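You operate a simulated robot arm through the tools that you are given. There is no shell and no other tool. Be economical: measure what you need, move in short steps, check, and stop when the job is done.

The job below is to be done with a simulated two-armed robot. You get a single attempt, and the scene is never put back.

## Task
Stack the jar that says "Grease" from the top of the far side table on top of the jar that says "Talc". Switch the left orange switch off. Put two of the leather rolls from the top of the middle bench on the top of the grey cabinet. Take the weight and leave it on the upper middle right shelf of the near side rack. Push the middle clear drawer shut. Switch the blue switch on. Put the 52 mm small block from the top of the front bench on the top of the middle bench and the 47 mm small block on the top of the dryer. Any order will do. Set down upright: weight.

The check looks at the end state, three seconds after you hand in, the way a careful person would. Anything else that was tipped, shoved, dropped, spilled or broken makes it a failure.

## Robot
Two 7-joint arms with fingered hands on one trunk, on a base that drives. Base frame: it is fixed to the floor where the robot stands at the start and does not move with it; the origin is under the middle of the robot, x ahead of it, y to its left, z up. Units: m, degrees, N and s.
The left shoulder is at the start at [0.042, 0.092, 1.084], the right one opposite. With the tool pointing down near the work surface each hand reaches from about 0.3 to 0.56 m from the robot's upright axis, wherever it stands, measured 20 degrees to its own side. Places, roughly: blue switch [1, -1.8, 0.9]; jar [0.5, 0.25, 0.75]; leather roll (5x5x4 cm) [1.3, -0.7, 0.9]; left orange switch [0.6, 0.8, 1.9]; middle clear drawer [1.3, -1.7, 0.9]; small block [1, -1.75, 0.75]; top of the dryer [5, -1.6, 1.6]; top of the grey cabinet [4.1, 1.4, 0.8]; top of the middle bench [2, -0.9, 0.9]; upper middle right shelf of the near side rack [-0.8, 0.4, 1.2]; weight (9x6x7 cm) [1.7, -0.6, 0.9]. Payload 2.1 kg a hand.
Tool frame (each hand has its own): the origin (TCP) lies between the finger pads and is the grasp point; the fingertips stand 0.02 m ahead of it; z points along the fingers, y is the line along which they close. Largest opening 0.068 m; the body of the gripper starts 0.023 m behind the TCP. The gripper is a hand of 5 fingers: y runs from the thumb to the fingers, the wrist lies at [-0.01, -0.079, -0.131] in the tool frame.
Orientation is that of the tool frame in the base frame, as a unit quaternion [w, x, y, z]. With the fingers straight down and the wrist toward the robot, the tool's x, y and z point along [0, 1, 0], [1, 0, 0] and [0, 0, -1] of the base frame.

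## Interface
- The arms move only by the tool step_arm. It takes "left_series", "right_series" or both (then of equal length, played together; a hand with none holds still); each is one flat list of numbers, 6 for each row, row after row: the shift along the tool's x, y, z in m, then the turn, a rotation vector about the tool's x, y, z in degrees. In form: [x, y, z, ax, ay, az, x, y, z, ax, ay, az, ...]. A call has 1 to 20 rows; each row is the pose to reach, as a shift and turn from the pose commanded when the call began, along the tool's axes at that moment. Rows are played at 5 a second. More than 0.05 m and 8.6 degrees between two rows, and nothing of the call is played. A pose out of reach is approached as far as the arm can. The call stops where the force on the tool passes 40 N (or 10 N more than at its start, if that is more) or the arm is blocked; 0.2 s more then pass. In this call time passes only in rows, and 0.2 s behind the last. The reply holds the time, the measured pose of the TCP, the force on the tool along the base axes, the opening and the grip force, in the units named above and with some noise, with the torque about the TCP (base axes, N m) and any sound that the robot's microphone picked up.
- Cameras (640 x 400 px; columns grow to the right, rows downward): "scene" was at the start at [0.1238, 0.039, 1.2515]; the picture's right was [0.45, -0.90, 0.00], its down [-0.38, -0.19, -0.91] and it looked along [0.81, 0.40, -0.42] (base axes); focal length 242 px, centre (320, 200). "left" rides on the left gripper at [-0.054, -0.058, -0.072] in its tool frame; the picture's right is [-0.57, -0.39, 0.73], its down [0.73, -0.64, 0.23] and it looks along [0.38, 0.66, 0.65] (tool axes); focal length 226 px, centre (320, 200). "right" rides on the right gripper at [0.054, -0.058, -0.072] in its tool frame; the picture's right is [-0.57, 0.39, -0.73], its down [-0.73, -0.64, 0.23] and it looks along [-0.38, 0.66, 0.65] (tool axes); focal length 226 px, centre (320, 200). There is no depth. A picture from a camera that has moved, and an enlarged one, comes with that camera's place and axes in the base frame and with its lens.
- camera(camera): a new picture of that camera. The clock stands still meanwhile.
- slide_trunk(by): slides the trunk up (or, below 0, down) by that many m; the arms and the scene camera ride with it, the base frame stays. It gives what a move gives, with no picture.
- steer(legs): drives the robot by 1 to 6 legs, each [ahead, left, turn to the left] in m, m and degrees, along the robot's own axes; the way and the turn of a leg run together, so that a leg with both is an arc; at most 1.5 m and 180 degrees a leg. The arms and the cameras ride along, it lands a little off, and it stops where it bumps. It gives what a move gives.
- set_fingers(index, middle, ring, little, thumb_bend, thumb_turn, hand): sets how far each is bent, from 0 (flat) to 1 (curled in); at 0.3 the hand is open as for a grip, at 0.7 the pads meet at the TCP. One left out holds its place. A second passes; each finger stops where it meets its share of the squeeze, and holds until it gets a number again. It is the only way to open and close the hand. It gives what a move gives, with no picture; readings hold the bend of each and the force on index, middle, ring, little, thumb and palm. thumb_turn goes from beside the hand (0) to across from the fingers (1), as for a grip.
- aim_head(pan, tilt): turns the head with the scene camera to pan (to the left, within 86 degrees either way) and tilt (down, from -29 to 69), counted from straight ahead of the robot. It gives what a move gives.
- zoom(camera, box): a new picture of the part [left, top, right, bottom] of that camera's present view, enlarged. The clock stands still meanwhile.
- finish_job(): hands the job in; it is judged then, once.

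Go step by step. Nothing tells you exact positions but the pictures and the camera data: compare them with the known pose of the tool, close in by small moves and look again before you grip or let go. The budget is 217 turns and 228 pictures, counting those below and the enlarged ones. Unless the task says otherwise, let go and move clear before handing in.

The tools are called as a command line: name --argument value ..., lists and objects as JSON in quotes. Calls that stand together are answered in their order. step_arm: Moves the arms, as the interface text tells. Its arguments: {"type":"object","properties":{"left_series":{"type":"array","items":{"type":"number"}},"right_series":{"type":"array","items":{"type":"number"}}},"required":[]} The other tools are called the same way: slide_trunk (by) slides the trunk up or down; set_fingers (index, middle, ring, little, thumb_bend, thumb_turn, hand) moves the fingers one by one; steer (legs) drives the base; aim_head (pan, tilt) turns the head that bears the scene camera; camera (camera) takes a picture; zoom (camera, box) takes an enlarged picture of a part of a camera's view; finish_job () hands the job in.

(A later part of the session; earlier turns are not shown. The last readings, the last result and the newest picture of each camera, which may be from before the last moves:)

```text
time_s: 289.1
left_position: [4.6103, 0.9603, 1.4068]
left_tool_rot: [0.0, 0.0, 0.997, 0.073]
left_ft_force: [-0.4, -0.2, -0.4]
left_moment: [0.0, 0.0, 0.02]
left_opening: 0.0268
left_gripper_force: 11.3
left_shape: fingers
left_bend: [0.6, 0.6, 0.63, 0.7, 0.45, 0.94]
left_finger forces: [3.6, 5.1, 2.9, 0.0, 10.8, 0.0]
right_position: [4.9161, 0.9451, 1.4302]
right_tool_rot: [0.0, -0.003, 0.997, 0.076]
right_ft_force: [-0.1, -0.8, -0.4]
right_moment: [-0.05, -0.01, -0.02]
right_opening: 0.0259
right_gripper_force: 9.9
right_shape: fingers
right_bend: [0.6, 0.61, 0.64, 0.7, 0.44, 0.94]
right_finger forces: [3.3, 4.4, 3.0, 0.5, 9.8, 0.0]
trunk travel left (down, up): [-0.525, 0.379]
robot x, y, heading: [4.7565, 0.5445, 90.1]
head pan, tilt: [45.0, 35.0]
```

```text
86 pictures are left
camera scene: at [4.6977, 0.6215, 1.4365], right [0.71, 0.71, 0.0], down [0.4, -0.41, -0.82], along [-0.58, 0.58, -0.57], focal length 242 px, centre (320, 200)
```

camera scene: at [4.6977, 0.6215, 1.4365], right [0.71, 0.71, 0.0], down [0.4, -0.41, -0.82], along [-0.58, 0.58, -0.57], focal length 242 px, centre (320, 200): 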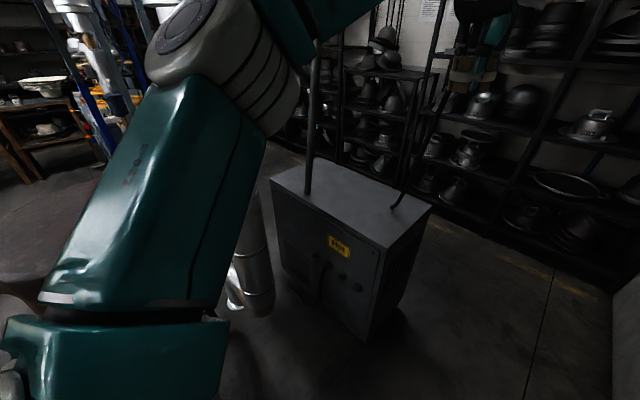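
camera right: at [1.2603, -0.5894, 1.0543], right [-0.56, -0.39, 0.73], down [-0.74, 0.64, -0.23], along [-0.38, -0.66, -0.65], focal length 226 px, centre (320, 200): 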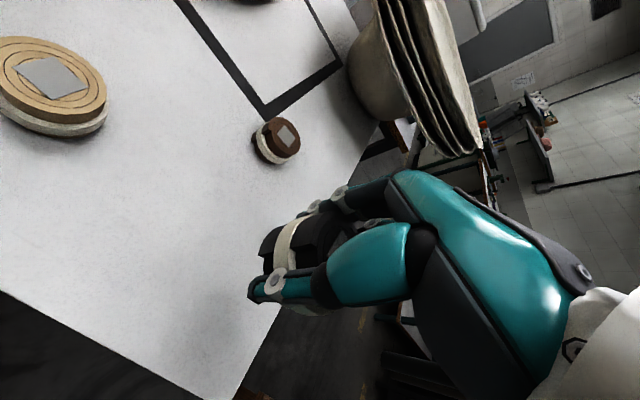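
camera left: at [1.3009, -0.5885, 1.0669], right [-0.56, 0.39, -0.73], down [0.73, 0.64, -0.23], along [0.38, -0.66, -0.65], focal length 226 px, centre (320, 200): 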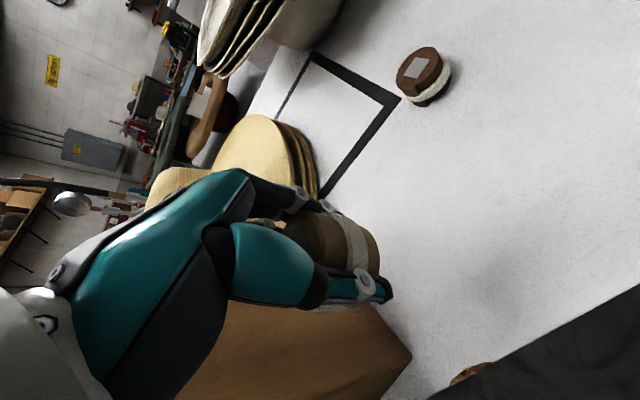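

Cabinet top spans x 3.76–4.43, y 1.2–1.57, with a duct at (4.03, 0.89), a rod at (3.98, 1.25) and a cable at (4.33, 1.47). I place the right-hand roll first at about (4.36, 1.33), approaching at heading 135°.

steer --legs '[[0.375, 0.19, 0], [0, 0, 45]]'

step_arm --left_series '[0, 0, 0, 4, 0, 0, 0, 0, 0, 8.5, 0, 0]' --right_series '[0, 0, 0, 4, 0, 0, 0, 0, 0, 8.5, 0, 0]'

slide_trunk --by -0.38

aim_head --pan 0 --tilt 45

camera --camera "scene"

```text
time_s: 293.8
left_position: [4.1681, 1.1025, 1.4066]
left_tool_rot: [-0.027, -0.385, 0.92, 0.067]
left_ft_force: [-0.6, 0.3, -0.2]
left_moment: [0.01, -0.04, 0.01]
left_opening: 0.0264
left_gripper_force: 10.8
left_shape: fingers
left_bend: [0.6, 0.6, 0.64, 0.7, 0.45, 0.94]
left_finger forces: [3.5, 5.1, 2.7, 0.0, 10.6, 0.0]
right_position: [4.3921, 1.3123, 1.4291]
right_tool_rot: [-0.029, -0.387, 0.919, 0.071]
right_ft_force: [-0.4, -1.0, -0.4]
right_moment: [-0.02, -0.03, 0.02]
right_opening: 0.0259
right_gripper_force: 10.2
right_shape: fingers
right_bend: [0.6, 0.61, 0.64, 0.7, 0.44, 0.94]
right_finger forces: [3.3, 4.3, 3.1, 0.2, 9.5, 0.0]
trunk travel left (down, up): [-0.525, 0.379]
robot x, y, heading: [4.568, 0.9173, 135.4]
head pan, tilt: [45.0, 35.0]
```

```text
time_s: 294.4
left_position: [4.1538, 1.0813, 1.4028]
left_tool_rot: [-0.007, -0.385, 0.923, 0.017]
left_ft_force: [0.2, 0.0, -0.7]
left_moment: [0.01, 0.04, -0.03]
left_opening: 0.0265
left_gripper_force: 11.2
left_shape: fingers
left_bend: [0.6, 0.6, 0.64, 0.7, 0.45, 0.94]
left_finger forces: [3.5, 5.1, 2.8, 0.0, 10.4, 0.0]
left hand out of reach, approached as far as the arm can: row 1, 2
right_position: [4.4178, 1.33, 1.422]
right_tool_rot: [-0.009, -0.389, 0.921, 0.02]
right_ft_force: [-0.4, 1.0, 0.1]
right_moment: [0.01, 0.0, 0.03]
right_opening: 0.0257
right_gripper_force: 10.5
right_shape: fingers
right_bend: [0.6, 0.61, 0.64, 0.7, 0.44, 0.94]
right_finger forces: [3.3, 4.3, 3.2, 0.4, 9.5, 0.0]
right hand out of reach, approached as far as the arm can: row 1, 2
trunk travel left (down, up): [-0.525, 0.379]
robot x, y, heading: [4.5672, 0.9154, 135.3]
head pan, tilt: [45.0, 35.0]
```

```text
time_s: 298.1
left_position: [4.1545, 1.0809, 1.0221]
left_tool_rot: [0.001, -0.385, 0.923, -0.001]
left_ft_force: [0.1, -0.9, -0.3]
left_moment: [-0.01, 0.01, -0.01]
left_opening: 0.0264
left_gripper_force: 11.1
left_shape: fingers
left_bend: [0.6, 0.6, 0.64, 0.7, 0.44, 0.94]
left_finger forces: [3.5, 5.1, 2.8, 0.1, 10.5, 0.0]
right_position: [4.4174, 1.3287, 1.0425]
right_tool_rot: [-0.001, -0.388, 0.922, 0.002]
right_ft_force: [1.3, 0.5, -0.3]
right_moment: [-0.05, -0.01, -0.02]
right_opening: 0.0259
right_gripper_force: 10.6
right_shape: fingers
right_bend: [0.6, 0.61, 0.64, 0.7, 0.44, 0.94]
right_finger forces: [3.2, 4.1, 3.0, 0.4, 9.4, 0.1]
trunk travel left (down, up): [-0.145, 0.759]
robot x, y, heading: [4.5698, 0.918, 135.5]
head pan, tilt: [45.0, 35.0]
```

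```text
time_s: 299.2
left_position: [4.1525, 1.0821, 1.0225]
left_tool_rot: [0.0, -0.385, 0.923, -0.002]
left_ft_force: [-0.6, -1.2, 0.3]
left_moment: [0.0, 0.01, 0.03]
left_opening: 0.0264
left_gripper_force: 11.4
left_shape: fingers
left_bend: [0.6, 0.6, 0.64, 0.7, 0.44, 0.94]
left_finger forces: [3.5, 5.1, 2.8, 0.0, 10.5, 0.0]
right_position: [4.4176, 1.3297, 1.043]
right_tool_rot: [-0.001, -0.388, 0.922, 0.001]
right_ft_force: [0.1, -0.2, -1.5]
right_moment: [0.04, 0.0, 0.03]
right_opening: 0.0258
right_gripper_force: 9.9
right_shape: fingers
right_bend: [0.6, 0.61, 0.64, 0.7, 0.44, 0.94]
right_finger forces: [3.2, 4.0, 3.1, 0.4, 9.4, 0.0]
trunk travel left (down, up): [-0.145, 0.759]
robot x, y, heading: [4.5681, 0.9193, 135.5]
head pan, tilt: [0.0, 45.0]
```

```text
85 pictures are left
camera scene: at [4.459, 1.0229, 1.038], right [0.7, 0.71, 0.0], down [0.5, -0.5, -0.71], along [-0.5, 0.5, -0.71], focal length 242 px, centre (320, 200)
```

scene: 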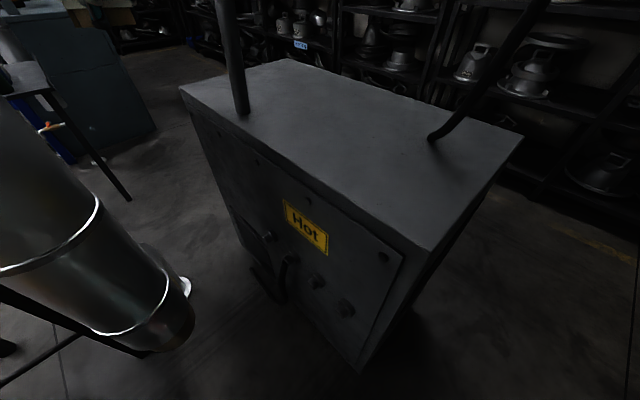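

camera --camera "right"

```text
84 pictures are left
camera right: at [4.4221, 1.2503, 1.1135], right [0.12, 0.67, 0.73], down [0.97, 0.08, -0.23], along [-0.21, 0.73, -0.64], focal length 226 px, centre (320, 200)
```

right: 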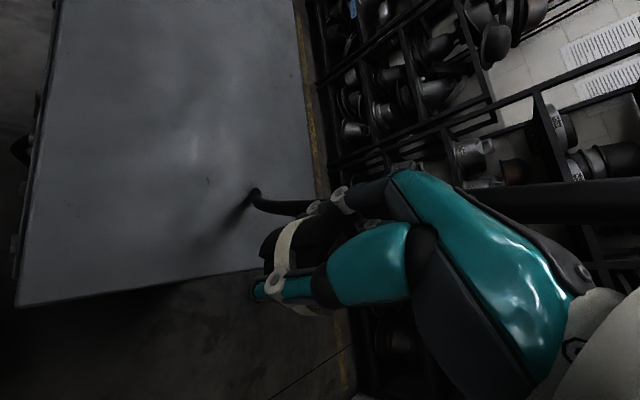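

The views agree the top is z≈0.80; the cable rises at (4.32, 1.45). I move the right hand to (4.36, 1.30) and descend.

step_arm --right_series '[0.03, 0.01, 0.02, 0, 0, 0, 0.06, 0.018, 0.05, 0, 0, 0, 0.06, 0.018, 0.09, 0, 0, 0, 0.06, 0.018, 0.13, 0, 0, 0, 0.06, 0.018, 0.165, 0, 0, 0, 0.06, 0.018, 0.19, 0, 0, 0]'

camera --camera "scene"

camera --camera "right"

```text
time_s: 300.6
left_position: [4.1541, 1.0827, 1.0217]
left_tool_rot: [0.0, -0.385, 0.923, -0.001]
left_ft_force: [0.2, 0.1, -0.7]
left_moment: [0.0, 0.02, 0.02]
left_opening: 0.0264
left_gripper_force: 10.6
left_shape: fingers
left_bend: [0.6, 0.6, 0.64, 0.7, 0.44, 0.94]
left_finger forces: [3.5, 5.1, 2.7, 0.1, 10.4, 0.0]
right_position: [4.3613, 1.2993, 0.8515]
right_tool_rot: [-0.001, -0.389, 0.921, 0.002]
right_ft_force: [0.5, 0.8, -0.1]
right_moment: [0.0, 0.01, 0.01]
right_opening: 0.0252
right_gripper_force: 10.0
right_shape: fingers
right_bend: [0.61, 0.61, 0.64, 0.7, 0.44, 0.94]
right_finger forces: [3.1, 3.9, 3.2, 0.4, 9.0, 0.1]
trunk travel left (down, up): [-0.145, 0.759]
robot x, y, heading: [4.5662, 0.9145, 135.3]
head pan, tilt: [0.0, 45.0]
```

```text
83 pictures are left
camera scene: at [4.459, 1.0229, 1.038], right [0.7, 0.71, 0.0], down [0.5, -0.5, -0.71], along [-0.5, 0.5, -0.71], focal length 242 px, centre (320, 200)
```

scene: 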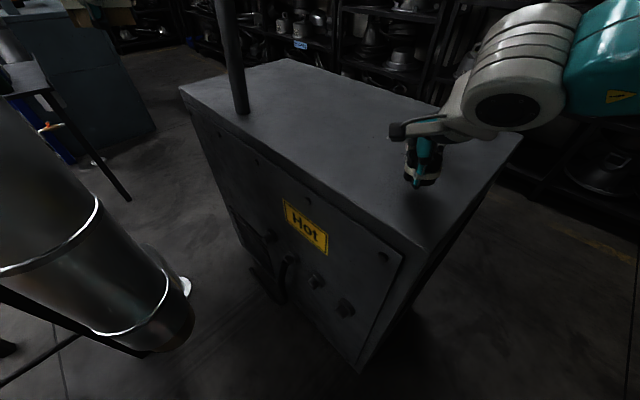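

```text
82 pictures are left
camera right: at [4.3657, 1.2201, 0.9232], right [0.12, 0.67, 0.73], down [0.97, 0.08, -0.23], along [-0.21, 0.73, -0.64], focal length 226 px, centre (320, 200)
```

right: 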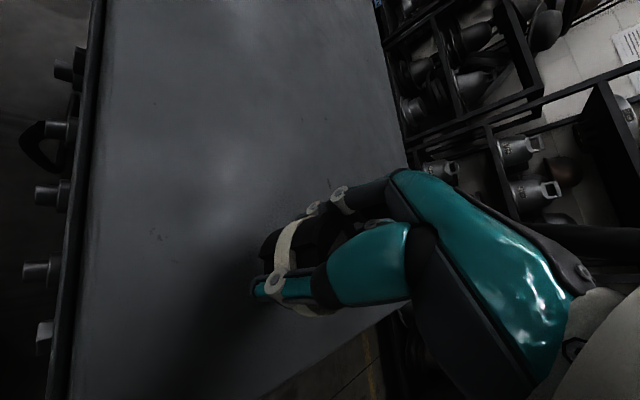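

step_arm --right_series '[0, 0, 0.008, 0, 0, 0, 0, 0, 0.015, 0, 0, 0, 0, 0, 0.02, 0, 0, 0, 0, 0, 0.025, 0, 0, 0]'

camera --camera "right"

```text
time_s: 301.6
left_position: [4.1546, 1.0824, 1.0218]
left_tool_rot: [0.001, -0.384, 0.923, -0.002]
left_ft_force: [0.0, 0.5, -1.0]
left_moment: [-0.02, -0.02, -0.02]
left_opening: 0.0264
left_gripper_force: 11.1
left_shape: fingers
left_bend: [0.6, 0.6, 0.64, 0.7, 0.44, 0.94]
left_finger forces: [3.5, 5.1, 2.8, 0.0, 10.5, 0.0]
right_position: [4.3629, 1.2995, 0.8268]
right_tool_rot: [-0.002, -0.388, 0.922, 0.002]
right_ft_force: [0.6, -0.3, 0.2]
right_moment: [0.02, 0.0, 0.01]
right_opening: 0.0255
right_gripper_force: 9.7
right_shape: fingers
right_bend: [0.61, 0.62, 0.64, 0.7, 0.44, 0.94]
right_finger forces: [3.0, 3.9, 3.2, 0.4, 9.0, 0.0]
trunk travel left (down, up): [-0.145, 0.759]
robot x, y, heading: [4.571, 0.9165, 135.1]
head pan, tilt: [0.0, 45.0]
```

```text
81 pictures are left
camera right: at [4.3664, 1.2204, 0.8986], right [0.12, 0.67, 0.73], down [0.97, 0.08, -0.23], along [-0.21, 0.73, -0.64], focal length 226 px, centre (320, 200)
```

right: 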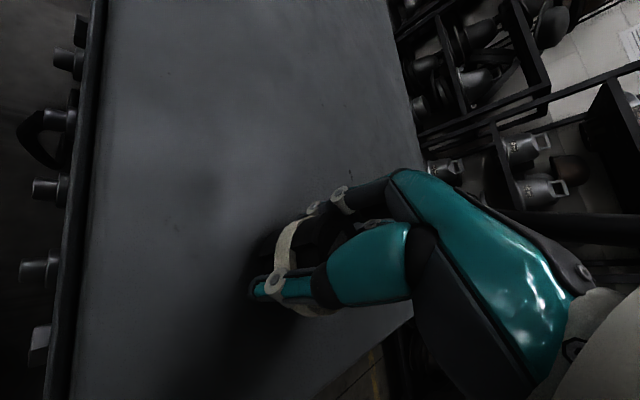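

step_arm --right_series '[0, 0, 0.006, 0, 0, 0, 0, 0, 0.012, 0, 0, 0, 0, 0, 0.016, 0, 0, 0]'

zoom --camera "scene" --box '[350, 120, 490, 260]'

```text
time_s: 302.2
left_position: [4.1532, 1.0803, 1.0225]
left_tool_rot: [0.0, -0.385, 0.923, -0.001]
left_ft_force: [0.0, 0.0, -0.9]
left_moment: [0.0, 0.04, 0.01]
left_opening: 0.0264
left_gripper_force: 11.0
left_shape: fingers
left_bend: [0.6, 0.6, 0.64, 0.7, 0.44, 0.94]
left_finger forces: [3.5, 5.0, 2.9, 0.1, 10.6, 0.0]
right_position: [4.3603, 1.3003, 0.8203]
right_tool_rot: [-0.005, -0.389, 0.921, 0.011]
right_ft_force: [1.2, 0.7, 22.0]
right_moment: [0.31, 0.02, 0.0]
right_opening: 0.0254
right_gripper_force: 17.8
right_shape: fingers
right_bend: [0.63, 0.6, 0.64, 0.7, 0.5, 0.94]
right_finger forces: [3.0, 15.0, 3.9, 0.2, 13.9, 0.0]
trunk travel left (down, up): [-0.145, 0.759]
robot x, y, heading: [4.567, 0.9128, 135.2]
head pan, tilt: [0.0, 45.0]
stopped in row 3 (right hand): the force on the tool passed its limit at 46 N (the readings are from after the stop); the commanded pose is now the measured one
```

```text
2.86 times, centred on (420, 190) of scene
camera zoom: at [4.4599, 1.0217, 1.0384], right [0.7, 0.71, 0.0], down [0.5, -0.5, -0.71], along [-0.5, 0.5, -0.71], focal length 692 px, centre (34, 229)
```

zoom: 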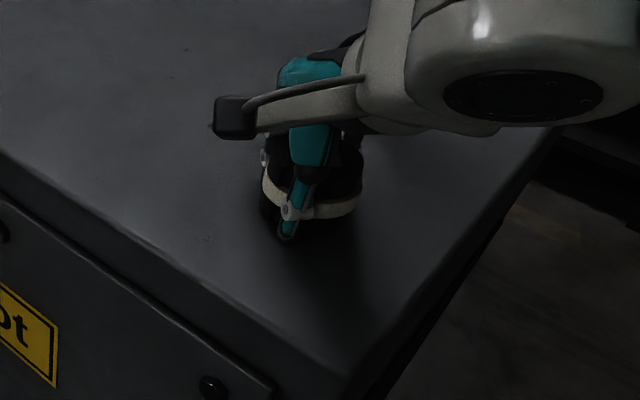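

Contact at cabinet top (~0.795). Ease up and release, then lift.

step_arm --right_series '[0, 0, -0.003, 0, 0, 0]'

set_fingers --hand "right" --index 0.2 --middle 0.2 --ring 0.2 --little 0.2 --thumb_bend 0.1

step_arm --right_series '[0, 0, -0.04, 0, 0, 0, 0, 0, -0.08, 0, 0, 0, -0.02, 0, -0.12, 0, 0, 0, -0.05, -0.01, -0.15, 0, 0, 0]'

camera --camera "scene"

```text
time_s: 302.6
left_position: [4.1554, 1.0817, 1.0214]
left_tool_rot: [0.0, -0.385, 0.923, -0.001]
left_ft_force: [-0.1, -0.4, -0.5]
left_moment: [0.04, -0.01, -0.03]
left_opening: 0.026
left_gripper_force: 10.8
left_shape: fingers
left_bend: [0.6, 0.6, 0.64, 0.7, 0.44, 0.94]
left_finger forces: [3.5, 5.1, 2.7, 0.0, 10.5, 0.1]
right_position: [4.3609, 1.2999, 0.8222]
right_tool_rot: [-0.004, -0.388, 0.922, 0.007]
right_ft_force: [-0.1, -2.0, 9.5]
right_moment: [0.12, 0.02, -0.01]
right_opening: 0.0254
right_gripper_force: 14.0
right_shape: fingers
right_bend: [0.63, 0.61, 0.64, 0.7, 0.5, 0.94]
right_finger forces: [3.2, 8.4, 3.5, 0.2, 12.0, 0.0]
trunk travel left (down, up): [-0.145, 0.759]
robot x, y, heading: [4.5665, 0.9166, 135.6]
head pan, tilt: [0.0, 45.0]
```

```text
time_s: 303.6
left_position: [4.1542, 1.0837, 1.0215]
left_tool_rot: [0.0, -0.386, 0.923, -0.001]
left_ft_force: [-0.1, 0.5, -0.9]
left_moment: [0.01, -0.03, 0.0]
left_opening: 0.0265
left_gripper_force: 11.0
left_shape: fingers
left_bend: [0.6, 0.6, 0.64, 0.7, 0.44, 0.94]
left_finger forces: [3.5, 5.1, 2.7, 0.0, 10.5, 0.0]
right_position: [4.3611, 1.301, 0.8227]
right_tool_rot: [-0.003, -0.389, 0.921, 0.006]
right_ft_force: [-0.2, -0.1, 0.1]
right_moment: [-0.04, 0.01, -0.02]
right_opening: 0.0821
right_gripper_force: 0.1
right_shape: fingers
right_bend: [0.2, 0.2, 0.2, 0.2, 0.1, 0.98]
right_finger forces: [0.0, 0.0, 0.1, 0.0, 0.0, 0.0]
trunk travel left (down, up): [-0.145, 0.759]
robot x, y, heading: [4.5688, 0.9154, 135.3]
head pan, tilt: [0.0, 45.0]
```

```text
time_s: 304.6
left_position: [4.1539, 1.081, 1.0212]
left_tool_rot: [0.0, -0.385, 0.923, -0.002]
left_ft_force: [0.5, -0.2, -0.6]
left_moment: [0.0, 0.02, 0.02]
left_opening: 0.0266
left_gripper_force: 10.5
left_shape: fingers
left_bend: [0.6, 0.6, 0.64, 0.7, 0.44, 0.94]
left_finger forces: [3.5, 5.1, 2.8, 0.1, 10.5, 0.0]
right_position: [4.4037, 1.3269, 0.9725]
right_tool_rot: [-0.003, -0.389, 0.921, 0.006]
right_ft_force: [0.3, 0.1, -0.7]
right_moment: [0.01, 0.02, 0.02]
right_opening: 0.082
right_gripper_force: 0.0
right_shape: fingers
right_bend: [0.2, 0.2, 0.2, 0.2, 0.1, 0.98]
right_finger forces: [0.0, 0.0, 0.0, 0.0, 0.1, 0.1]
trunk travel left (down, up): [-0.145, 0.759]
robot x, y, heading: [4.5664, 0.9168, 135.5]
head pan, tilt: [0.0, 45.0]
```

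```text
79 pictures are left
camera scene: at [4.4589, 1.023, 1.038], right [0.7, 0.71, 0.0], down [0.5, -0.5, -0.71], along [-0.5, 0.5, -0.71], focal length 242 px, centre (320, 200)
```

scene: 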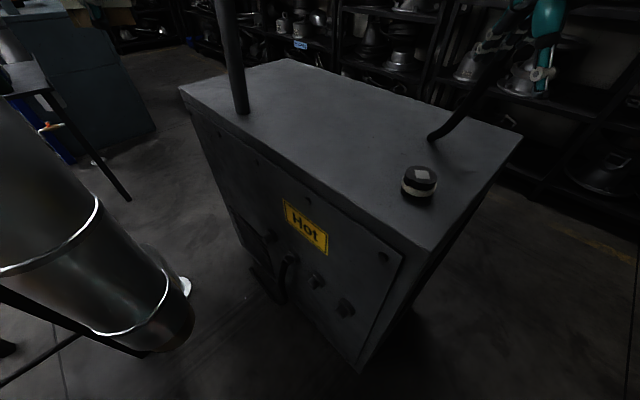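

The black roll sits on the cabinet. Next the left roll near (4.20, 1.28): I tuck the right hand back (away from the cable) and shift the base right.

step_arm --right_series '[0, -0.04, -0.02, 0, 0, 0, 0, -0.08, -0.04, 0, 0, 0, 0, -0.11, -0.06, 0, 0, 0]'

steer --legs '[[0.02, -0.128, 0]]'

step_arm --left_series '[-0.02, 0.03, 0, 0, 0, 0, -0.04, 0.06, 0.02, 0, 0, 0, -0.045, 0.085, 0.05, 0, 0, 0, -0.045, 0.085, 0.09, 0, 0, 0, -0.045, 0.085, 0.13, 0, 0, 0, -0.045, 0.085, 0.165, 0, 0, 0]'

camera --camera "scene"

camera --camera "left"

```text
time_s: 305.4
left_position: [4.154, 1.0812, 1.0216]
left_tool_rot: [0.001, -0.385, 0.923, -0.001]
left_ft_force: [0.0, 0.4, -1.0]
left_moment: [0.0, -0.02, 0.0]
left_opening: 0.0259
left_gripper_force: 11.0
left_shape: fingers
left_bend: [0.6, 0.6, 0.64, 0.7, 0.44, 0.94]
left_finger forces: [3.5, 5.2, 2.7, 0.0, 10.5, 0.0]
right_position: [4.4849, 1.2509, 1.0298]
right_tool_rot: [-0.004, -0.389, 0.921, 0.007]
right_ft_force: [-0.2, 0.2, 0.8]
right_moment: [-0.02, 0.03, 0.02]
right_opening: 0.0823
right_gripper_force: 0.1
right_shape: fingers
right_bend: [0.2, 0.2, 0.2, 0.2, 0.1, 0.98]
right_finger forces: [0.0, 0.0, 0.0, 0.0, 0.1, 0.0]
trunk travel left (down, up): [-0.145, 0.759]
robot x, y, heading: [4.5669, 0.9149, 135.3]
head pan, tilt: [0.0, 45.0]
```

```text
time_s: 306.7
left_position: [4.2303, 1.1869, 1.0227]
left_tool_rot: [0.001, -0.384, 0.923, -0.002]
left_ft_force: [1.0, -0.2, 0.3]
left_moment: [-0.03, 0.03, 0.03]
left_opening: 0.0263
left_gripper_force: 11.1
left_shape: fingers
left_bend: [0.6, 0.6, 0.64, 0.7, 0.44, 0.94]
left_finger forces: [3.5, 5.1, 2.8, 0.1, 10.4, 0.0]
right_position: [4.5592, 1.3562, 1.0295]
right_tool_rot: [-0.003, -0.388, 0.922, 0.006]
right_ft_force: [0.2, -0.4, 0.1]
right_moment: [0.03, 0.0, 0.03]
right_opening: 0.082
right_gripper_force: 0.1
right_shape: fingers
right_bend: [0.2, 0.2, 0.2, 0.2, 0.1, 0.98]
right_finger forces: [0.0, 0.0, 0.0, 0.1, 0.0, 0.1]
trunk travel left (down, up): [-0.145, 0.759]
robot x, y, heading: [4.6403, 1.0232, 135.4]
head pan, tilt: [0.0, 45.0]
```

```text
time_s: 308.1
left_position: [4.2008, 1.2797, 0.8578]
left_tool_rot: [0.0, -0.384, 0.923, -0.002]
left_ft_force: [-0.2, 0.9, -0.7]
left_moment: [-0.01, 0.01, -0.01]
left_opening: 0.0259
left_gripper_force: 10.8
left_shape: fingers
left_bend: [0.6, 0.6, 0.64, 0.7, 0.43, 0.94]
left_finger forces: [3.4, 5.0, 2.8, 0.0, 10.2, 0.0]
left hand out of reach, approached as far as the arm can: row 1, 2, 3, 4, 5
right_position: [4.5594, 1.3559, 1.0293]
right_tool_rot: [-0.004, -0.388, 0.922, 0.008]
right_ft_force: [0.4, -0.4, 0.0]
right_moment: [-0.01, -0.01, -0.02]
right_opening: 0.0821
right_gripper_force: 0.1
right_shape: fingers
right_bend: [0.2, 0.2, 0.2, 0.2, 0.1, 0.98]
right_finger forces: [0.0, 0.0, 0.0, 0.1, 0.0, 0.0]
trunk travel left (down, up): [-0.145, 0.759]
robot x, y, heading: [4.6419, 1.0216, 135.3]
head pan, tilt: [0.0, 45.0]
```

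```text
78 pictures are left
camera scene: at [4.5346, 1.1276, 1.038], right [0.7, 0.71, 0.0], down [0.5, -0.5, -0.71], along [-0.5, 0.5, -0.71], focal length 242 px, centre (320, 200)
```

scene: 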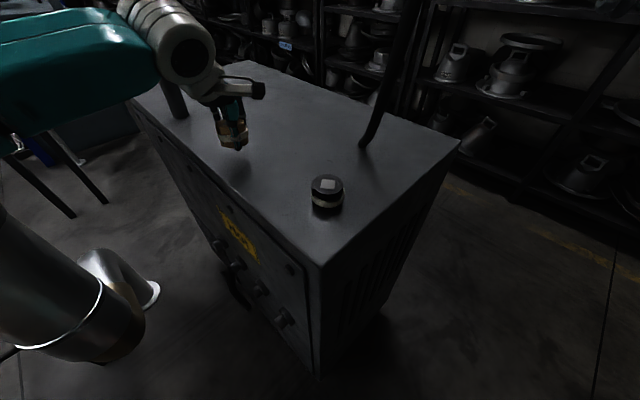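

```text
77 pictures are left
camera left: at [4.2798, 1.2766, 0.9282], right [0.68, 0.13, -0.73], down [-0.06, -0.97, -0.23], along [-0.73, 0.2, -0.65], focal length 226 px, centre (320, 200)
```

left: 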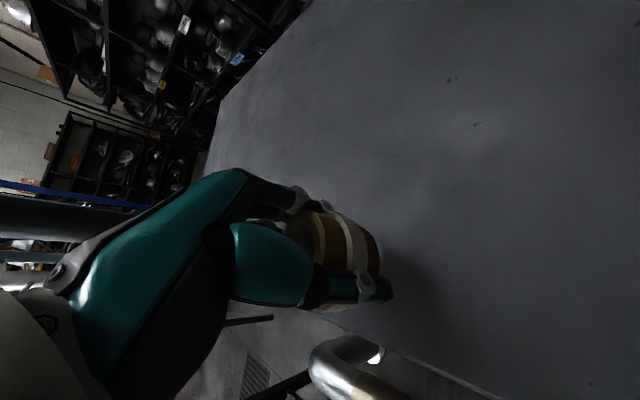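

step_arm --left_series '[0, 0, 0.012, 0, 0, 0, 0, 0, 0.022, 0, 0, 0, 0, 0, 0.029, 0, 0, 0, 0, 0, 0.034, 0, 0, 0, 0, 0, 0.038, 0, 0, 0]'

```text
time_s: 309.3
left_position: [4.2027, 1.2791, 0.8215]
left_tool_rot: [0.0, -0.384, 0.923, 0.002]
left_ft_force: [-3.0, 0.1, 24.8]
left_moment: [0.17, 0.47, 0.02]
left_opening: 0.0265
left_gripper_force: 19.8
left_shape: fingers
left_bend: [0.61, 0.57, 0.64, 0.7, 0.49, 0.94]
left_finger forces: [3.9, 18.7, 3.6, 0.0, 13.3, 0.1]
right_position: [4.5621, 1.3548, 1.0307]
right_tool_rot: [-0.004, -0.388, 0.922, 0.007]
right_ft_force: [-0.3, 0.2, 0.4]
right_moment: [0.0, -0.02, 0.02]
right_opening: 0.0821
right_gripper_force: 0.0
right_shape: fingers
right_bend: [0.2, 0.2, 0.2, 0.2, 0.1, 0.98]
right_finger forces: [0.0, 0.0, 0.1, 0.0, 0.1, 0.1]
trunk travel left (down, up): [-0.145, 0.759]
robot x, y, heading: [4.6465, 1.0235, 135.5]
head pan, tilt: [0.0, 45.0]
```

step_arm --left_series '[0, 0, -0.003, 0, 0, 0]'

set_fingers --hand "left" --index 0.2 --middle 0.2 --ring 0.2 --little 0.2 --thumb_bend 0.1

step_arm --left_series '[0, 0, -0.04, 0, 0, 0, 0, 0, -0.08, 0, 0, 0, 0, -0.01, -0.12, 0, 0, 0]'

camera --camera "scene"

```text
time_s: 309.7
left_position: [4.2005, 1.2798, 0.8228]
left_tool_rot: [0.0, -0.385, 0.923, -0.001]
left_ft_force: [-1.5, 1.1, 18.3]
left_moment: [0.17, 0.33, -0.02]
left_opening: 0.0263
left_gripper_force: 17.4
left_shape: fingers
left_bend: [0.61, 0.57, 0.63, 0.7, 0.49, 0.94]
left_finger forces: [4.3, 14.0, 3.6, 0.0, 12.2, 0.1]
right_position: [4.5605, 1.3552, 1.0305]
right_tool_rot: [-0.005, -0.389, 0.921, 0.008]
right_ft_force: [0.8, -0.7, -0.6]
right_moment: [0.0, 0.02, 0.01]
right_opening: 0.0823
right_gripper_force: 0.0
right_shape: fingers
right_bend: [0.2, 0.2, 0.2, 0.2, 0.1, 0.98]
right_finger forces: [0.0, 0.1, 0.0, 0.0, 0.1, 0.1]
trunk travel left (down, up): [-0.145, 0.759]
robot x, y, heading: [4.6419, 1.0241, 135.0]
head pan, tilt: [0.0, 45.0]
```

```text
time_s: 310.7
left_position: [4.2005, 1.2786, 0.8213]
left_tool_rot: [0.001, -0.384, 0.923, -0.002]
left_ft_force: [-0.5, 0.3, 0.0]
left_moment: [0.0, 0.03, 0.01]
left_opening: 0.0822
left_gripper_force: 0.1
left_shape: fingers
left_bend: [0.2, 0.2, 0.2, 0.2, 0.1, 0.98]
left_finger forces: [0.0, 0.1, 0.0, 0.1, 0.0, 0.1]
right_position: [4.5584, 1.3556, 1.0291]
right_tool_rot: [-0.004, -0.387, 0.922, 0.007]
right_ft_force: [0.3, -0.4, -0.6]
right_moment: [0.01, 0.0, -0.01]
right_opening: 0.0821
right_gripper_force: 0.1
right_shape: fingers
right_bend: [0.2, 0.2, 0.2, 0.2, 0.1, 0.98]
right_finger forces: [0.0, 0.0, 0.0, 0.0, 0.0, 0.1]
trunk travel left (down, up): [-0.145, 0.759]
robot x, y, heading: [4.6458, 1.0188, 135.4]
head pan, tilt: [0.0, 45.0]
```

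```text
time_s: 311.5
left_position: [4.198, 1.2547, 0.9333]
left_tool_rot: [0.001, -0.384, 0.923, -0.002]
left_ft_force: [0.3, -0.5, -0.5]
left_moment: [-0.02, -0.02, 0.0]
left_opening: 0.0822
left_gripper_force: 0.0
left_shape: fingers
left_bend: [0.2, 0.2, 0.2, 0.2, 0.1, 0.98]
left_finger forces: [0.0, 0.1, 0.1, 0.0, 0.0, 0.1]
left hand out of reach, approached as far as the arm can: row 2, 3
right_position: [4.5588, 1.3559, 1.0306]
right_tool_rot: [-0.003, -0.388, 0.922, 0.007]
right_ft_force: [0.3, -0.1, -1.0]
right_moment: [-0.03, 0.0, 0.01]
right_opening: 0.0821
right_gripper_force: 0.1
right_shape: fingers
right_bend: [0.2, 0.2, 0.2, 0.2, 0.1, 0.98]
right_finger forces: [0.1, 0.0, 0.0, 0.1, 0.1, 0.1]
trunk travel left (down, up): [-0.145, 0.759]
robot x, y, heading: [4.6398, 1.0219, 135.3]
head pan, tilt: [0.0, 45.0]
```

```text
76 pictures are left
camera scene: at [4.5346, 1.1277, 1.038], right [0.7, 0.71, 0.0], down [0.5, -0.5, -0.71], along [-0.5, 0.5, -0.71], focal length 242 px, centre (320, 200)
```

scene: 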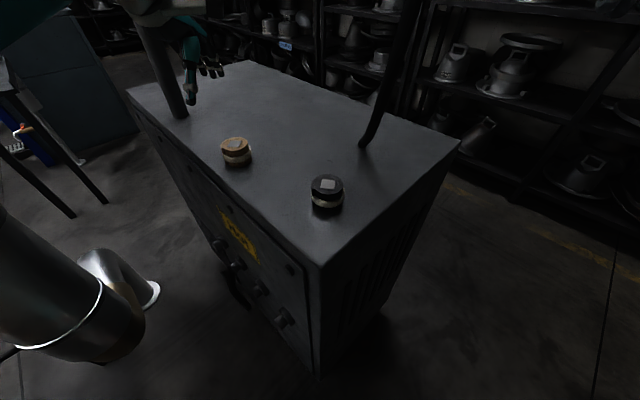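

Both rolls are on the cabinet. I raise the trunk, retreat down the wall side and go back to the north side of the middle bench for the weight.

slide_trunk --by 0.35

steer --legs '[[-0.15, 0, 0], [0, 0, -45], [-1.35, 0, 0], [0, 0, 90], [1.3, 0, 0], [1.3, -0.25, 0]]'

steer --legs '[[0, 0, 90], [0, -0.3, 0]]'

aim_head --pan 0 --tilt 50

camera --camera "scene"

```text
time_s: 314.9
left_position: [4.2292, 1.2243, 1.3473]
left_tool_rot: [-0.028, -0.383, 0.921, 0.069]
left_ft_force: [0.8, -0.2, -0.4]
left_moment: [0.0, -0.01, 0.03]
left_opening: 0.0824
left_gripper_force: 0.0
left_shape: fingers
left_bend: [0.2, 0.2, 0.2, 0.2, 0.1, 0.98]
left_finger forces: [0.1, 0.0, 0.0, 0.0, 0.0, 0.0]
right_position: [4.5592, 1.3564, 1.3789]
right_tool_rot: [-0.005, -0.388, 0.921, 0.007]
right_ft_force: [1.0, -1.2, 0.0]
right_moment: [-0.03, 0.0, 0.03]
right_opening: 0.0823
right_gripper_force: 0.1
right_shape: fingers
right_bend: [0.2, 0.2, 0.2, 0.2, 0.1, 0.98]
right_finger forces: [0.0, 0.1, 0.1, 0.0, 0.1, 0.0]
trunk travel left (down, up): [-0.495, 0.409]
robot x, y, heading: [4.6446, 1.0241, 135.3]
head pan, tilt: [0.0, 45.0]
```

```text
time_s: 340.8
left_position: [1.7156, -0.2918, 1.3481]
left_tool_rot: [-0.051, -0.7, 0.711, 0.052]
left_ft_force: [0.5, -0.4, -0.1]
left_moment: [0.0, 0.01, 0.02]
left_opening: 0.0824
left_gripper_force: 0.1
left_shape: fingers
left_bend: [0.2, 0.2, 0.2, 0.2, 0.1, 0.98]
left_finger forces: [0.1, 0.0, 0.0, 0.0, 0.0, 0.0]
right_position: [1.8631, 0.0333, 1.3803]
right_tool_rot: [-0.005, -0.704, 0.71, 0.005]
right_ft_force: [-0.4, -0.6, -1.5]
right_moment: [-0.04, -0.01, -0.03]
right_opening: 0.0822
right_gripper_force: 0.0
right_shape: fingers
right_bend: [0.2, 0.2, 0.2, 0.2, 0.1, 0.98]
right_finger forces: [0.0, 0.0, 0.1, 0.1, 0.1, 0.0]
trunk travel left (down, up): [-0.495, 0.409]
robot x, y, heading: [2.1574, -0.1511, 178.8]
head pan, tilt: [0.0, 45.0]
```

```text
time_s: 346.7
left_position: [1.9976, -0.5879, 1.3473]
left_tool_rot: [0.074, 0.997, -0.007, -0.001]
left_ft_force: [-0.1, -0.7, -0.1]
left_moment: [0.0, 0.0, 0.01]
left_opening: 0.0819
left_gripper_force: 0.0
left_shape: fingers
left_bend: [0.2, 0.2, 0.2, 0.2, 0.1, 0.98]
left_finger forces: [0.0, 0.0, 0.1, 0.1, 0.1, 0.0]
right_position: [1.6751, -0.4407, 1.3791]
right_tool_rot: [0.008, 1.0, -0.003, 0.0]
right_ft_force: [0.6, -0.9, 0.3]
right_moment: [-0.02, -0.02, -0.01]
right_opening: 0.0821
right_gripper_force: 0.1
right_shape: fingers
right_bend: [0.2, 0.2, 0.2, 0.2, 0.1, 0.98]
right_finger forces: [0.0, 0.1, 0.0, 0.1, 0.0, 0.0]
trunk travel left (down, up): [-0.495, 0.409]
robot x, y, heading: [1.8585, -0.1494, -90.9]
head pan, tilt: [0.0, 45.0]
```

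```text
time_s: 347.4
left_position: [1.9981, -0.5877, 1.3465]
left_tool_rot: [0.074, 0.997, -0.007, -0.001]
left_ft_force: [0.8, -0.6, -0.2]
left_moment: [0.05, 0.0, 0.02]
left_opening: 0.082
left_gripper_force: 0.1
left_shape: fingers
left_bend: [0.2, 0.2, 0.2, 0.2, 0.1, 0.98]
left_finger forces: [0.1, 0.1, 0.0, 0.1, 0.1, 0.0]
right_position: [1.6752, -0.4409, 1.3793]
right_tool_rot: [0.009, 1.0, -0.004, 0.002]
right_ft_force: [0.0, 0.2, -0.6]
right_moment: [0.03, -0.03, 0.02]
right_opening: 0.0821
right_gripper_force: 0.1
right_shape: fingers
right_bend: [0.2, 0.2, 0.2, 0.2, 0.1, 0.98]
right_finger forces: [0.0, 0.1, 0.0, 0.1, 0.1, 0.0]
trunk travel left (down, up): [-0.495, 0.409]
robot x, y, heading: [1.8539, -0.1477, -90.7]
head pan, tilt: [0.0, 50.0]
```

```text
75 pictures are left
camera scene: at [1.8584, -0.2476, 1.3846], right [-1.0, 0.01, 0.0], down [0.01, 0.77, -0.64], along [-0.01, -0.64, -0.77], focal length 242 px, centre (320, 200)
```

scene: 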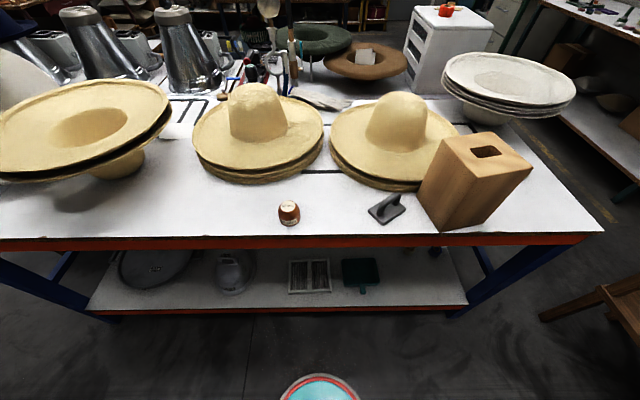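

zoom --camera "scene" --box '[340, 170, 440, 240]'

```text
5.71 times, centred on (390, 205) of scene
camera zoom: at [1.8584, -0.2476, 1.3846], right [-1.0, 0.01, 0.0], down [0.01, 0.77, -0.64], along [-0.01, -0.64, -0.77], focal length 1384 px, centre (-80, 171)
```

zoom: 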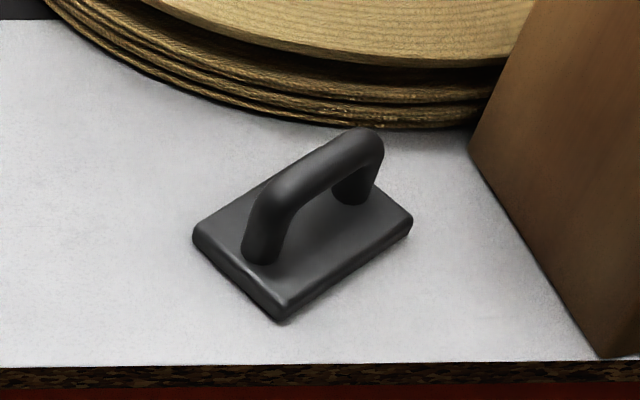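

The weight has an arched handle running ~36° off the bench axis, centred about (1.68, −0.636). I turn the base 15° and the wrist a bit more, so the fingers close across the handle.

steer --legs '[[0.05, -0.153, 0], [0, 0, 15]]'

slide_trunk --by -0.2

step_arm --right_series '[0.02, 0.025, 0, 0, 0, -6, 0.035, 0.05, 0, 0, 0, -12, 0.05, 0.09, 0, 0, 0, -18, 0.05, 0.125, 0, 0, 0, -18]'

camera --camera "right"

```text
time_s: 349.7
left_position: [1.9546, -0.5858, 1.3467]
left_tool_rot: [0.074, 0.99, 0.123, 0.009]
left_ft_force: [-0.3, 0.2, 1.0]
left_moment: [-0.02, 0.01, -0.01]
left_opening: 0.0824
left_gripper_force: 0.2
left_shape: fingers
left_bend: [0.2, 0.2, 0.2, 0.2, 0.1, 0.98]
left_finger forces: [0.1, 0.0, 0.1, 0.1, 0.0, 0.0]
right_position: [1.6035, -0.5273, 1.3792]
right_tool_rot: [0.008, 0.992, 0.128, 0.002]
right_ft_force: [-0.7, -0.2, 0.2]
right_moment: [0.0, 0.01, 0.01]
right_opening: 0.0825
right_gripper_force: 0.1
right_shape: fingers
right_bend: [0.2, 0.2, 0.2, 0.2, 0.1, 0.98]
right_finger forces: [0.0, 0.0, 0.0, 0.0, 0.1, 0.0]
trunk travel left (down, up): [-0.495, 0.409]
robot x, y, heading: [1.6981, -0.1974, -75.8]
head pan, tilt: [0.0, 50.0]
```

```text
time_s: 351.8
left_position: [1.9555, -0.5848, 1.1472]
left_tool_rot: [0.074, 0.99, 0.123, 0.009]
left_ft_force: [-0.3, 0.2, 0.4]
left_moment: [0.0, 0.01, 0.03]
left_opening: 0.0827
left_gripper_force: 0.2
left_shape: fingers
left_bend: [0.2, 0.2, 0.2, 0.2, 0.1, 0.98]
left_finger forces: [0.0, 0.0, 0.0, 0.0, 0.0, 0.1]
right_position: [1.6034, -0.5267, 1.1805]
right_tool_rot: [0.008, 0.992, 0.128, 0.002]
right_ft_force: [0.2, 0.7, 0.0]
right_moment: [0.0, 0.0, -0.02]
right_opening: 0.0824
right_gripper_force: 0.1
right_shape: fingers
right_bend: [0.2, 0.2, 0.2, 0.2, 0.1, 0.98]
right_finger forces: [0.0, 0.0, 0.0, 0.0, 0.0, 0.0]
trunk travel left (down, up): [-0.295, 0.609]
robot x, y, heading: [1.702, -0.193, -75.8]
head pan, tilt: [0.0, 50.0]
```

```text
time_s: 352.8
left_position: [1.9538, -0.5839, 1.148]
left_tool_rot: [0.073, 0.99, 0.124, 0.01]
left_ft_force: [0.0, 0.3, -0.5]
left_moment: [0.04, -0.01, -0.02]
left_opening: 0.0822
left_gripper_force: 0.1
left_shape: fingers
left_bend: [0.2, 0.2, 0.2, 0.2, 0.1, 0.98]
left_finger forces: [0.0, 0.1, 0.0, 0.0, 0.0, 0.0]
right_position: [1.6766, -0.6119, 1.1812]
right_tool_rot: [0.008, 0.96, 0.28, 0.0]
right_ft_force: [-0.1, -0.3, 1.4]
right_moment: [-0.01, 0.02, 0.0]
right_opening: 0.0819
right_gripper_force: 0.1
right_shape: fingers
right_bend: [0.2, 0.2, 0.2, 0.2, 0.1, 0.98]
right_finger forces: [0.0, 0.1, 0.0, 0.0, 0.0, 0.0]
right hand out of reach, approached as far as the arm can: row 4
trunk travel left (down, up): [-0.295, 0.609]
robot x, y, heading: [1.7082, -0.1913, -76.1]
head pan, tilt: [0.0, 50.0]
```

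```text
73 pictures are left
camera right: at [1.6917, -0.5321, 1.252], right [-0.27, -0.62, 0.74], down [-0.96, 0.14, -0.24], along [0.04, -0.77, -0.63], focal length 226 px, centre (320, 200)
```

right: 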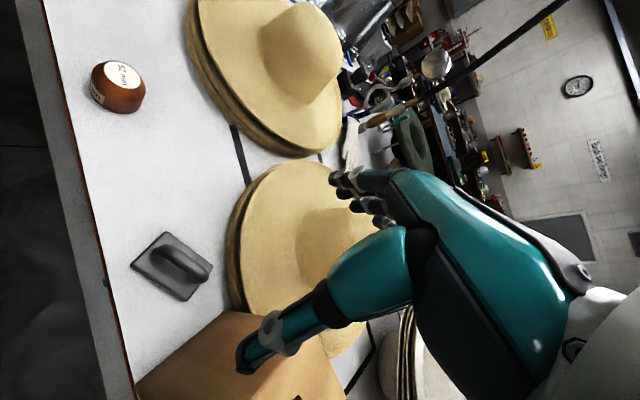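

Handle centre (1.680, −0.635) confirmed. I pull the left hand up/back (it hovers near the 52 block), lower the trunk and centre over the handle.

step_arm --left_series '[0, -0.03, -0.03, 0, 0, 0, 0, -0.06, -0.06, 0, 0, 0, 0, -0.09, -0.09, 0, 0, 0, 0, -0.11, -0.12, 0, 0, 0]'

slide_trunk --by -0.2

step_arm --right_series '[-0.006, 0.012, 0, 0, 0, 0, -0.011, 0.021, 0.02, 0, 0, 0]'

camera --camera "right"

camera --camera "scene"

```text
time_s: 353.8
left_position: [1.9224, -0.4614, 1.2502]
left_tool_rot: [0.073, 0.99, 0.123, 0.009]
left_ft_force: [0.2, 0.0, 0.9]
left_moment: [0.03, -0.02, -0.01]
left_opening: 0.0821
left_gripper_force: 0.1
left_shape: fingers
left_bend: [0.2, 0.2, 0.2, 0.2, 0.1, 0.98]
left_finger forces: [0.0, 0.0, 0.1, 0.0, 0.0, 0.0]
right_position: [1.6761, -0.613, 1.1818]
right_tool_rot: [0.008, 0.959, 0.282, 0.001]
right_ft_force: [0.4, 0.0, -0.1]
right_moment: [0.01, -0.02, 0.02]
right_opening: 0.0822
right_gripper_force: 0.0
right_shape: fingers
right_bend: [0.2, 0.2, 0.2, 0.2, 0.1, 0.98]
right_finger forces: [0.0, 0.1, 0.0, 0.1, 0.0, 0.0]
trunk travel left (down, up): [-0.295, 0.609]
robot x, y, heading: [1.7042, -0.2009, -75.7]
head pan, tilt: [0.0, 50.0]
```

```text
time_s: 356.0
left_position: [1.9232, -0.4619, 1.0502]
left_tool_rot: [0.074, 0.99, 0.123, 0.009]
left_ft_force: [-0.1, 0.1, 0.7]
left_moment: [0.0, -0.04, 0.01]
left_opening: 0.0822
left_gripper_force: 0.0
left_shape: fingers
left_bend: [0.2, 0.2, 0.2, 0.2, 0.1, 0.98]
left_finger forces: [0.0, 0.1, 0.0, 0.0, 0.1, 0.0]
right_position: [1.6775, -0.6117, 0.9815]
right_tool_rot: [0.008, 0.96, 0.281, 0.001]
right_ft_force: [0.8, 0.7, 0.3]
right_moment: [0.02, -0.03, -0.02]
right_opening: 0.0819
right_gripper_force: 0.0
right_shape: fingers
right_bend: [0.2, 0.2, 0.2, 0.2, 0.1, 0.98]
right_finger forces: [0.0, 0.1, 0.1, 0.0, 0.0, 0.0]
trunk travel left (down, up): [-0.095, 0.809]
robot x, y, heading: [1.7023, -0.1949, -75.8]
head pan, tilt: [0.0, 50.0]
```

```text
time_s: 356.6
left_position: [1.9234, -0.4617, 1.0488]
left_tool_rot: [0.074, 0.99, 0.123, 0.009]
left_ft_force: [0.3, 0.1, 0.8]
left_moment: [0.03, 0.0, 0.0]
left_opening: 0.0822
left_gripper_force: 0.0
left_shape: fingers
left_bend: [0.2, 0.2, 0.2, 0.2, 0.1, 0.98]
left_finger forces: [0.1, 0.0, 0.0, 0.0, 0.0, 0.0]
right_position: [1.6803, -0.6368, 0.9607]
right_tool_rot: [0.008, 0.96, 0.281, 0.001]
right_ft_force: [0.0, -0.3, 0.4]
right_moment: [0.01, 0.0, -0.02]
right_opening: 0.0823
right_gripper_force: 0.0
right_shape: fingers
right_bend: [0.2, 0.2, 0.2, 0.2, 0.1, 0.98]
right_finger forces: [0.0, 0.0, 0.1, 0.0, 0.1, 0.0]
trunk travel left (down, up): [-0.095, 0.809]
robot x, y, heading: [1.7047, -0.1941, -76.0]
head pan, tilt: [0.0, 50.0]
```

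```text
72 pictures are left
camera right: at [1.6941, -0.5566, 1.0319], right [-0.27, -0.62, 0.74], down [-0.96, 0.14, -0.24], along [0.04, -0.77, -0.63], focal length 226 px, centre (320, 200)
```

right: 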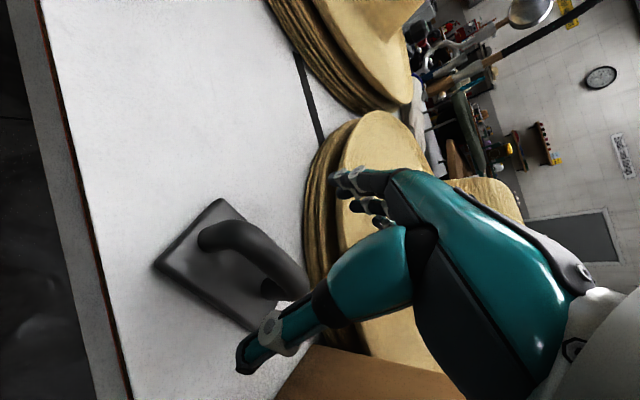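

```text
71 pictures are left
camera scene: at [1.7461, -0.3568, 0.9799], right [-0.97, -0.25, 0.0], down [-0.19, 0.74, -0.64], along [0.16, -0.62, -0.77], focal length 242 px, centre (320, 200)
```

scene: 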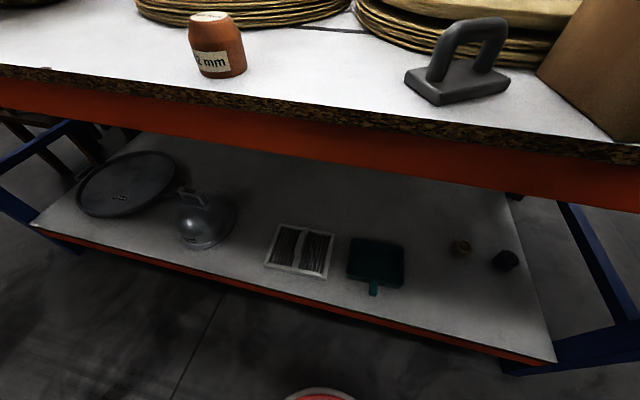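

step_arm --right_series '[0.003, -0.008, 0.015, 0, 0, 0, 0.003, -0.008, 0.035, 0, 0, 0, 0.003, -0.008, 0.05, 0, 0, 0]'

camera --camera "scene"

camera --camera "right"

```text
time_s: 357.4
left_position: [1.9233, -0.4612, 1.049]
left_tool_rot: [0.074, 0.989, 0.124, 0.009]
left_ft_force: [0.0, -0.4, 0.8]
left_moment: [0.01, 0.02, 0.04]
left_opening: 0.0822
left_gripper_force: 0.0
left_shape: fingers
left_bend: [0.2, 0.2, 0.2, 0.2, 0.1, 0.98]
left_finger forces: [0.1, 0.0, 0.1, 0.0, 0.0, 0.0]
right_position: [1.6789, -0.6282, 0.9122]
right_tool_rot: [0.007, 0.96, 0.281, 0.0]
right_ft_force: [-0.5, 0.4, 0.2]
right_moment: [0.0, 0.02, 0.01]
right_opening: 0.0823
right_gripper_force: 0.1
right_shape: fingers
right_bend: [0.2, 0.2, 0.2, 0.2, 0.1, 0.98]
right_finger forces: [0.1, 0.1, 0.0, 0.0, 0.1, 0.0]
trunk travel left (down, up): [-0.095, 0.809]
robot x, y, heading: [1.7038, -0.1955, -75.8]
head pan, tilt: [0.0, 50.0]
```

```text
70 pictures are left
camera scene: at [1.7461, -0.3568, 0.9799], right [-0.97, -0.25, 0.0], down [-0.19, 0.74, -0.64], along [0.16, -0.62, -0.77], focal length 242 px, centre (320, 200)
```

scene: 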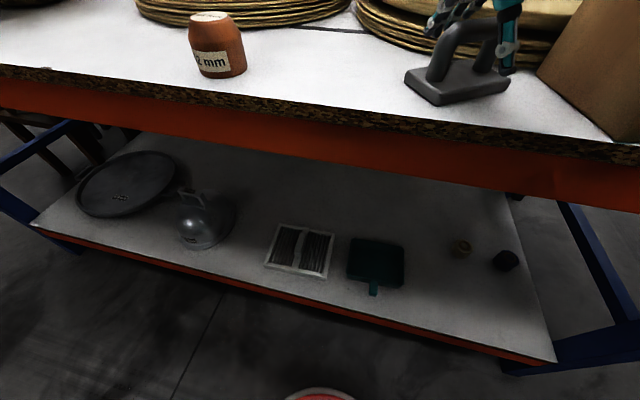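

```text
69 pictures are left
camera right: at [1.6927, -0.5483, 0.9822], right [-0.27, -0.62, 0.74], down [-0.96, 0.14, -0.24], along [0.04, -0.77, -0.63], focal length 226 px, centre (320, 200)
```

right: 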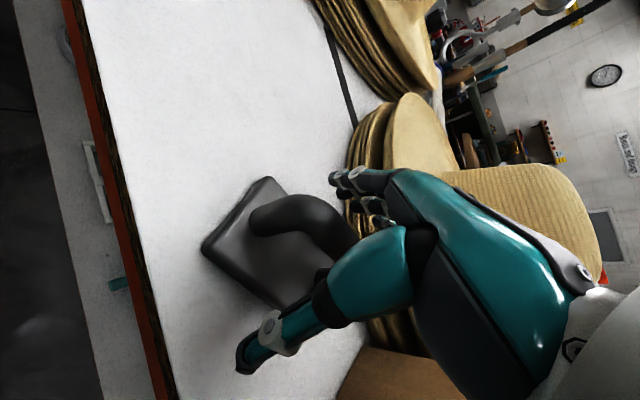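

Handle lies between thumb and fingers. Close and lift gently.

set_fingers --hand "right" --index 0.75 --middle 0.75 --ring 0.75 --little 0.75 --thumb_bend 0.75

step_arm --right_series '[0, 0, -0.01, 0, 0, 0, 0, 0, -0.03, 0, 0, 0]'

camera --camera "right"

camera --camera "scene"

```text
time_s: 358.4
left_position: [1.9244, -0.4628, 1.0499]
left_tool_rot: [0.072, 0.99, 0.124, 0.009]
left_ft_force: [-0.4, -0.4, -0.3]
left_moment: [-0.02, -0.01, -0.03]
left_opening: 0.0824
left_gripper_force: 0.0
left_shape: fingers
left_bend: [0.2, 0.2, 0.2, 0.2, 0.1, 0.98]
left_finger forces: [0.0, 0.1, 0.1, 0.1, 0.0, 0.0]
right_position: [1.6771, -0.6285, 0.911]
right_tool_rot: [0.008, 0.96, 0.281, 0.0]
right_ft_force: [-0.2, -0.1, -0.3]
right_moment: [-0.05, -0.02, -0.03]
right_opening: 0.0
right_gripper_force: 7.5
right_shape: fingers
right_bend: [0.74, 0.74, 0.74, 0.74, 0.69, 0.95]
right_finger forces: [4.2, 1.9, 1.8, 1.3, 6.7, 0.0]
trunk travel left (down, up): [-0.095, 0.809]
robot x, y, heading: [1.7071, -0.1948, -75.9]
head pan, tilt: [0.0, 50.0]
```

```text
time_s: 359.0
left_position: [1.9233, -0.4624, 1.0491]
left_tool_rot: [0.072, 0.99, 0.124, 0.008]
left_ft_force: [0.5, 0.1, -0.7]
left_moment: [0.02, -0.01, -0.01]
left_opening: 0.0821
left_gripper_force: 0.1
left_shape: fingers
left_bend: [0.2, 0.2, 0.2, 0.2, 0.1, 0.98]
left_finger forces: [0.0, 0.0, 0.1, 0.1, 0.0, 0.1]
right_position: [1.6771, -0.6283, 0.9413]
right_tool_rot: [0.007, 0.96, 0.282, 0.0]
right_ft_force: [-0.4, -0.2, -5.2]
right_moment: [0.01, -0.07, -0.01]
right_opening: 0.0
right_gripper_force: 7.9
right_shape: fingers
right_bend: [0.74, 0.74, 0.74, 0.74, 0.69, 0.95]
right_finger forces: [3.7, 1.8, 2.1, 1.0, 6.6, 0.0]
trunk travel left (down, up): [-0.095, 0.809]
robot x, y, heading: [1.7024, -0.1945, -75.8]
head pan, tilt: [0.0, 50.0]
```

```text
68 pictures are left
camera right: at [1.6923, -0.5483, 1.0124], right [-0.27, -0.62, 0.74], down [-0.96, 0.14, -0.24], along [0.04, -0.77, -0.63], focal length 226 px, centre (320, 200)
```

right: 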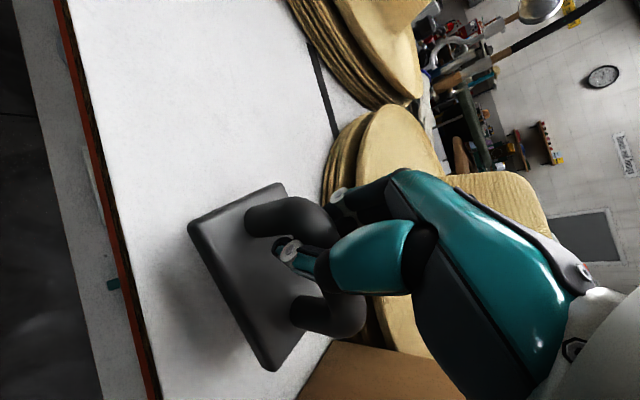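

```text
67 pictures are left
camera scene: at [1.746, -0.3572, 0.9798], right [-0.97, -0.25, 0.0], down [-0.19, 0.74, -0.64], along [0.16, -0.62, -0.77], focal length 242 px, centre (320, 200)
```

scene: 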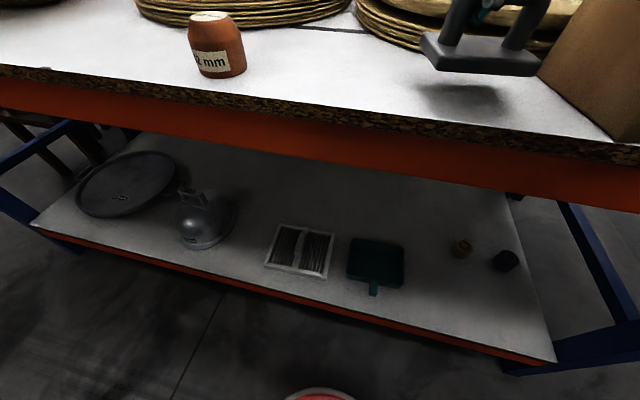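

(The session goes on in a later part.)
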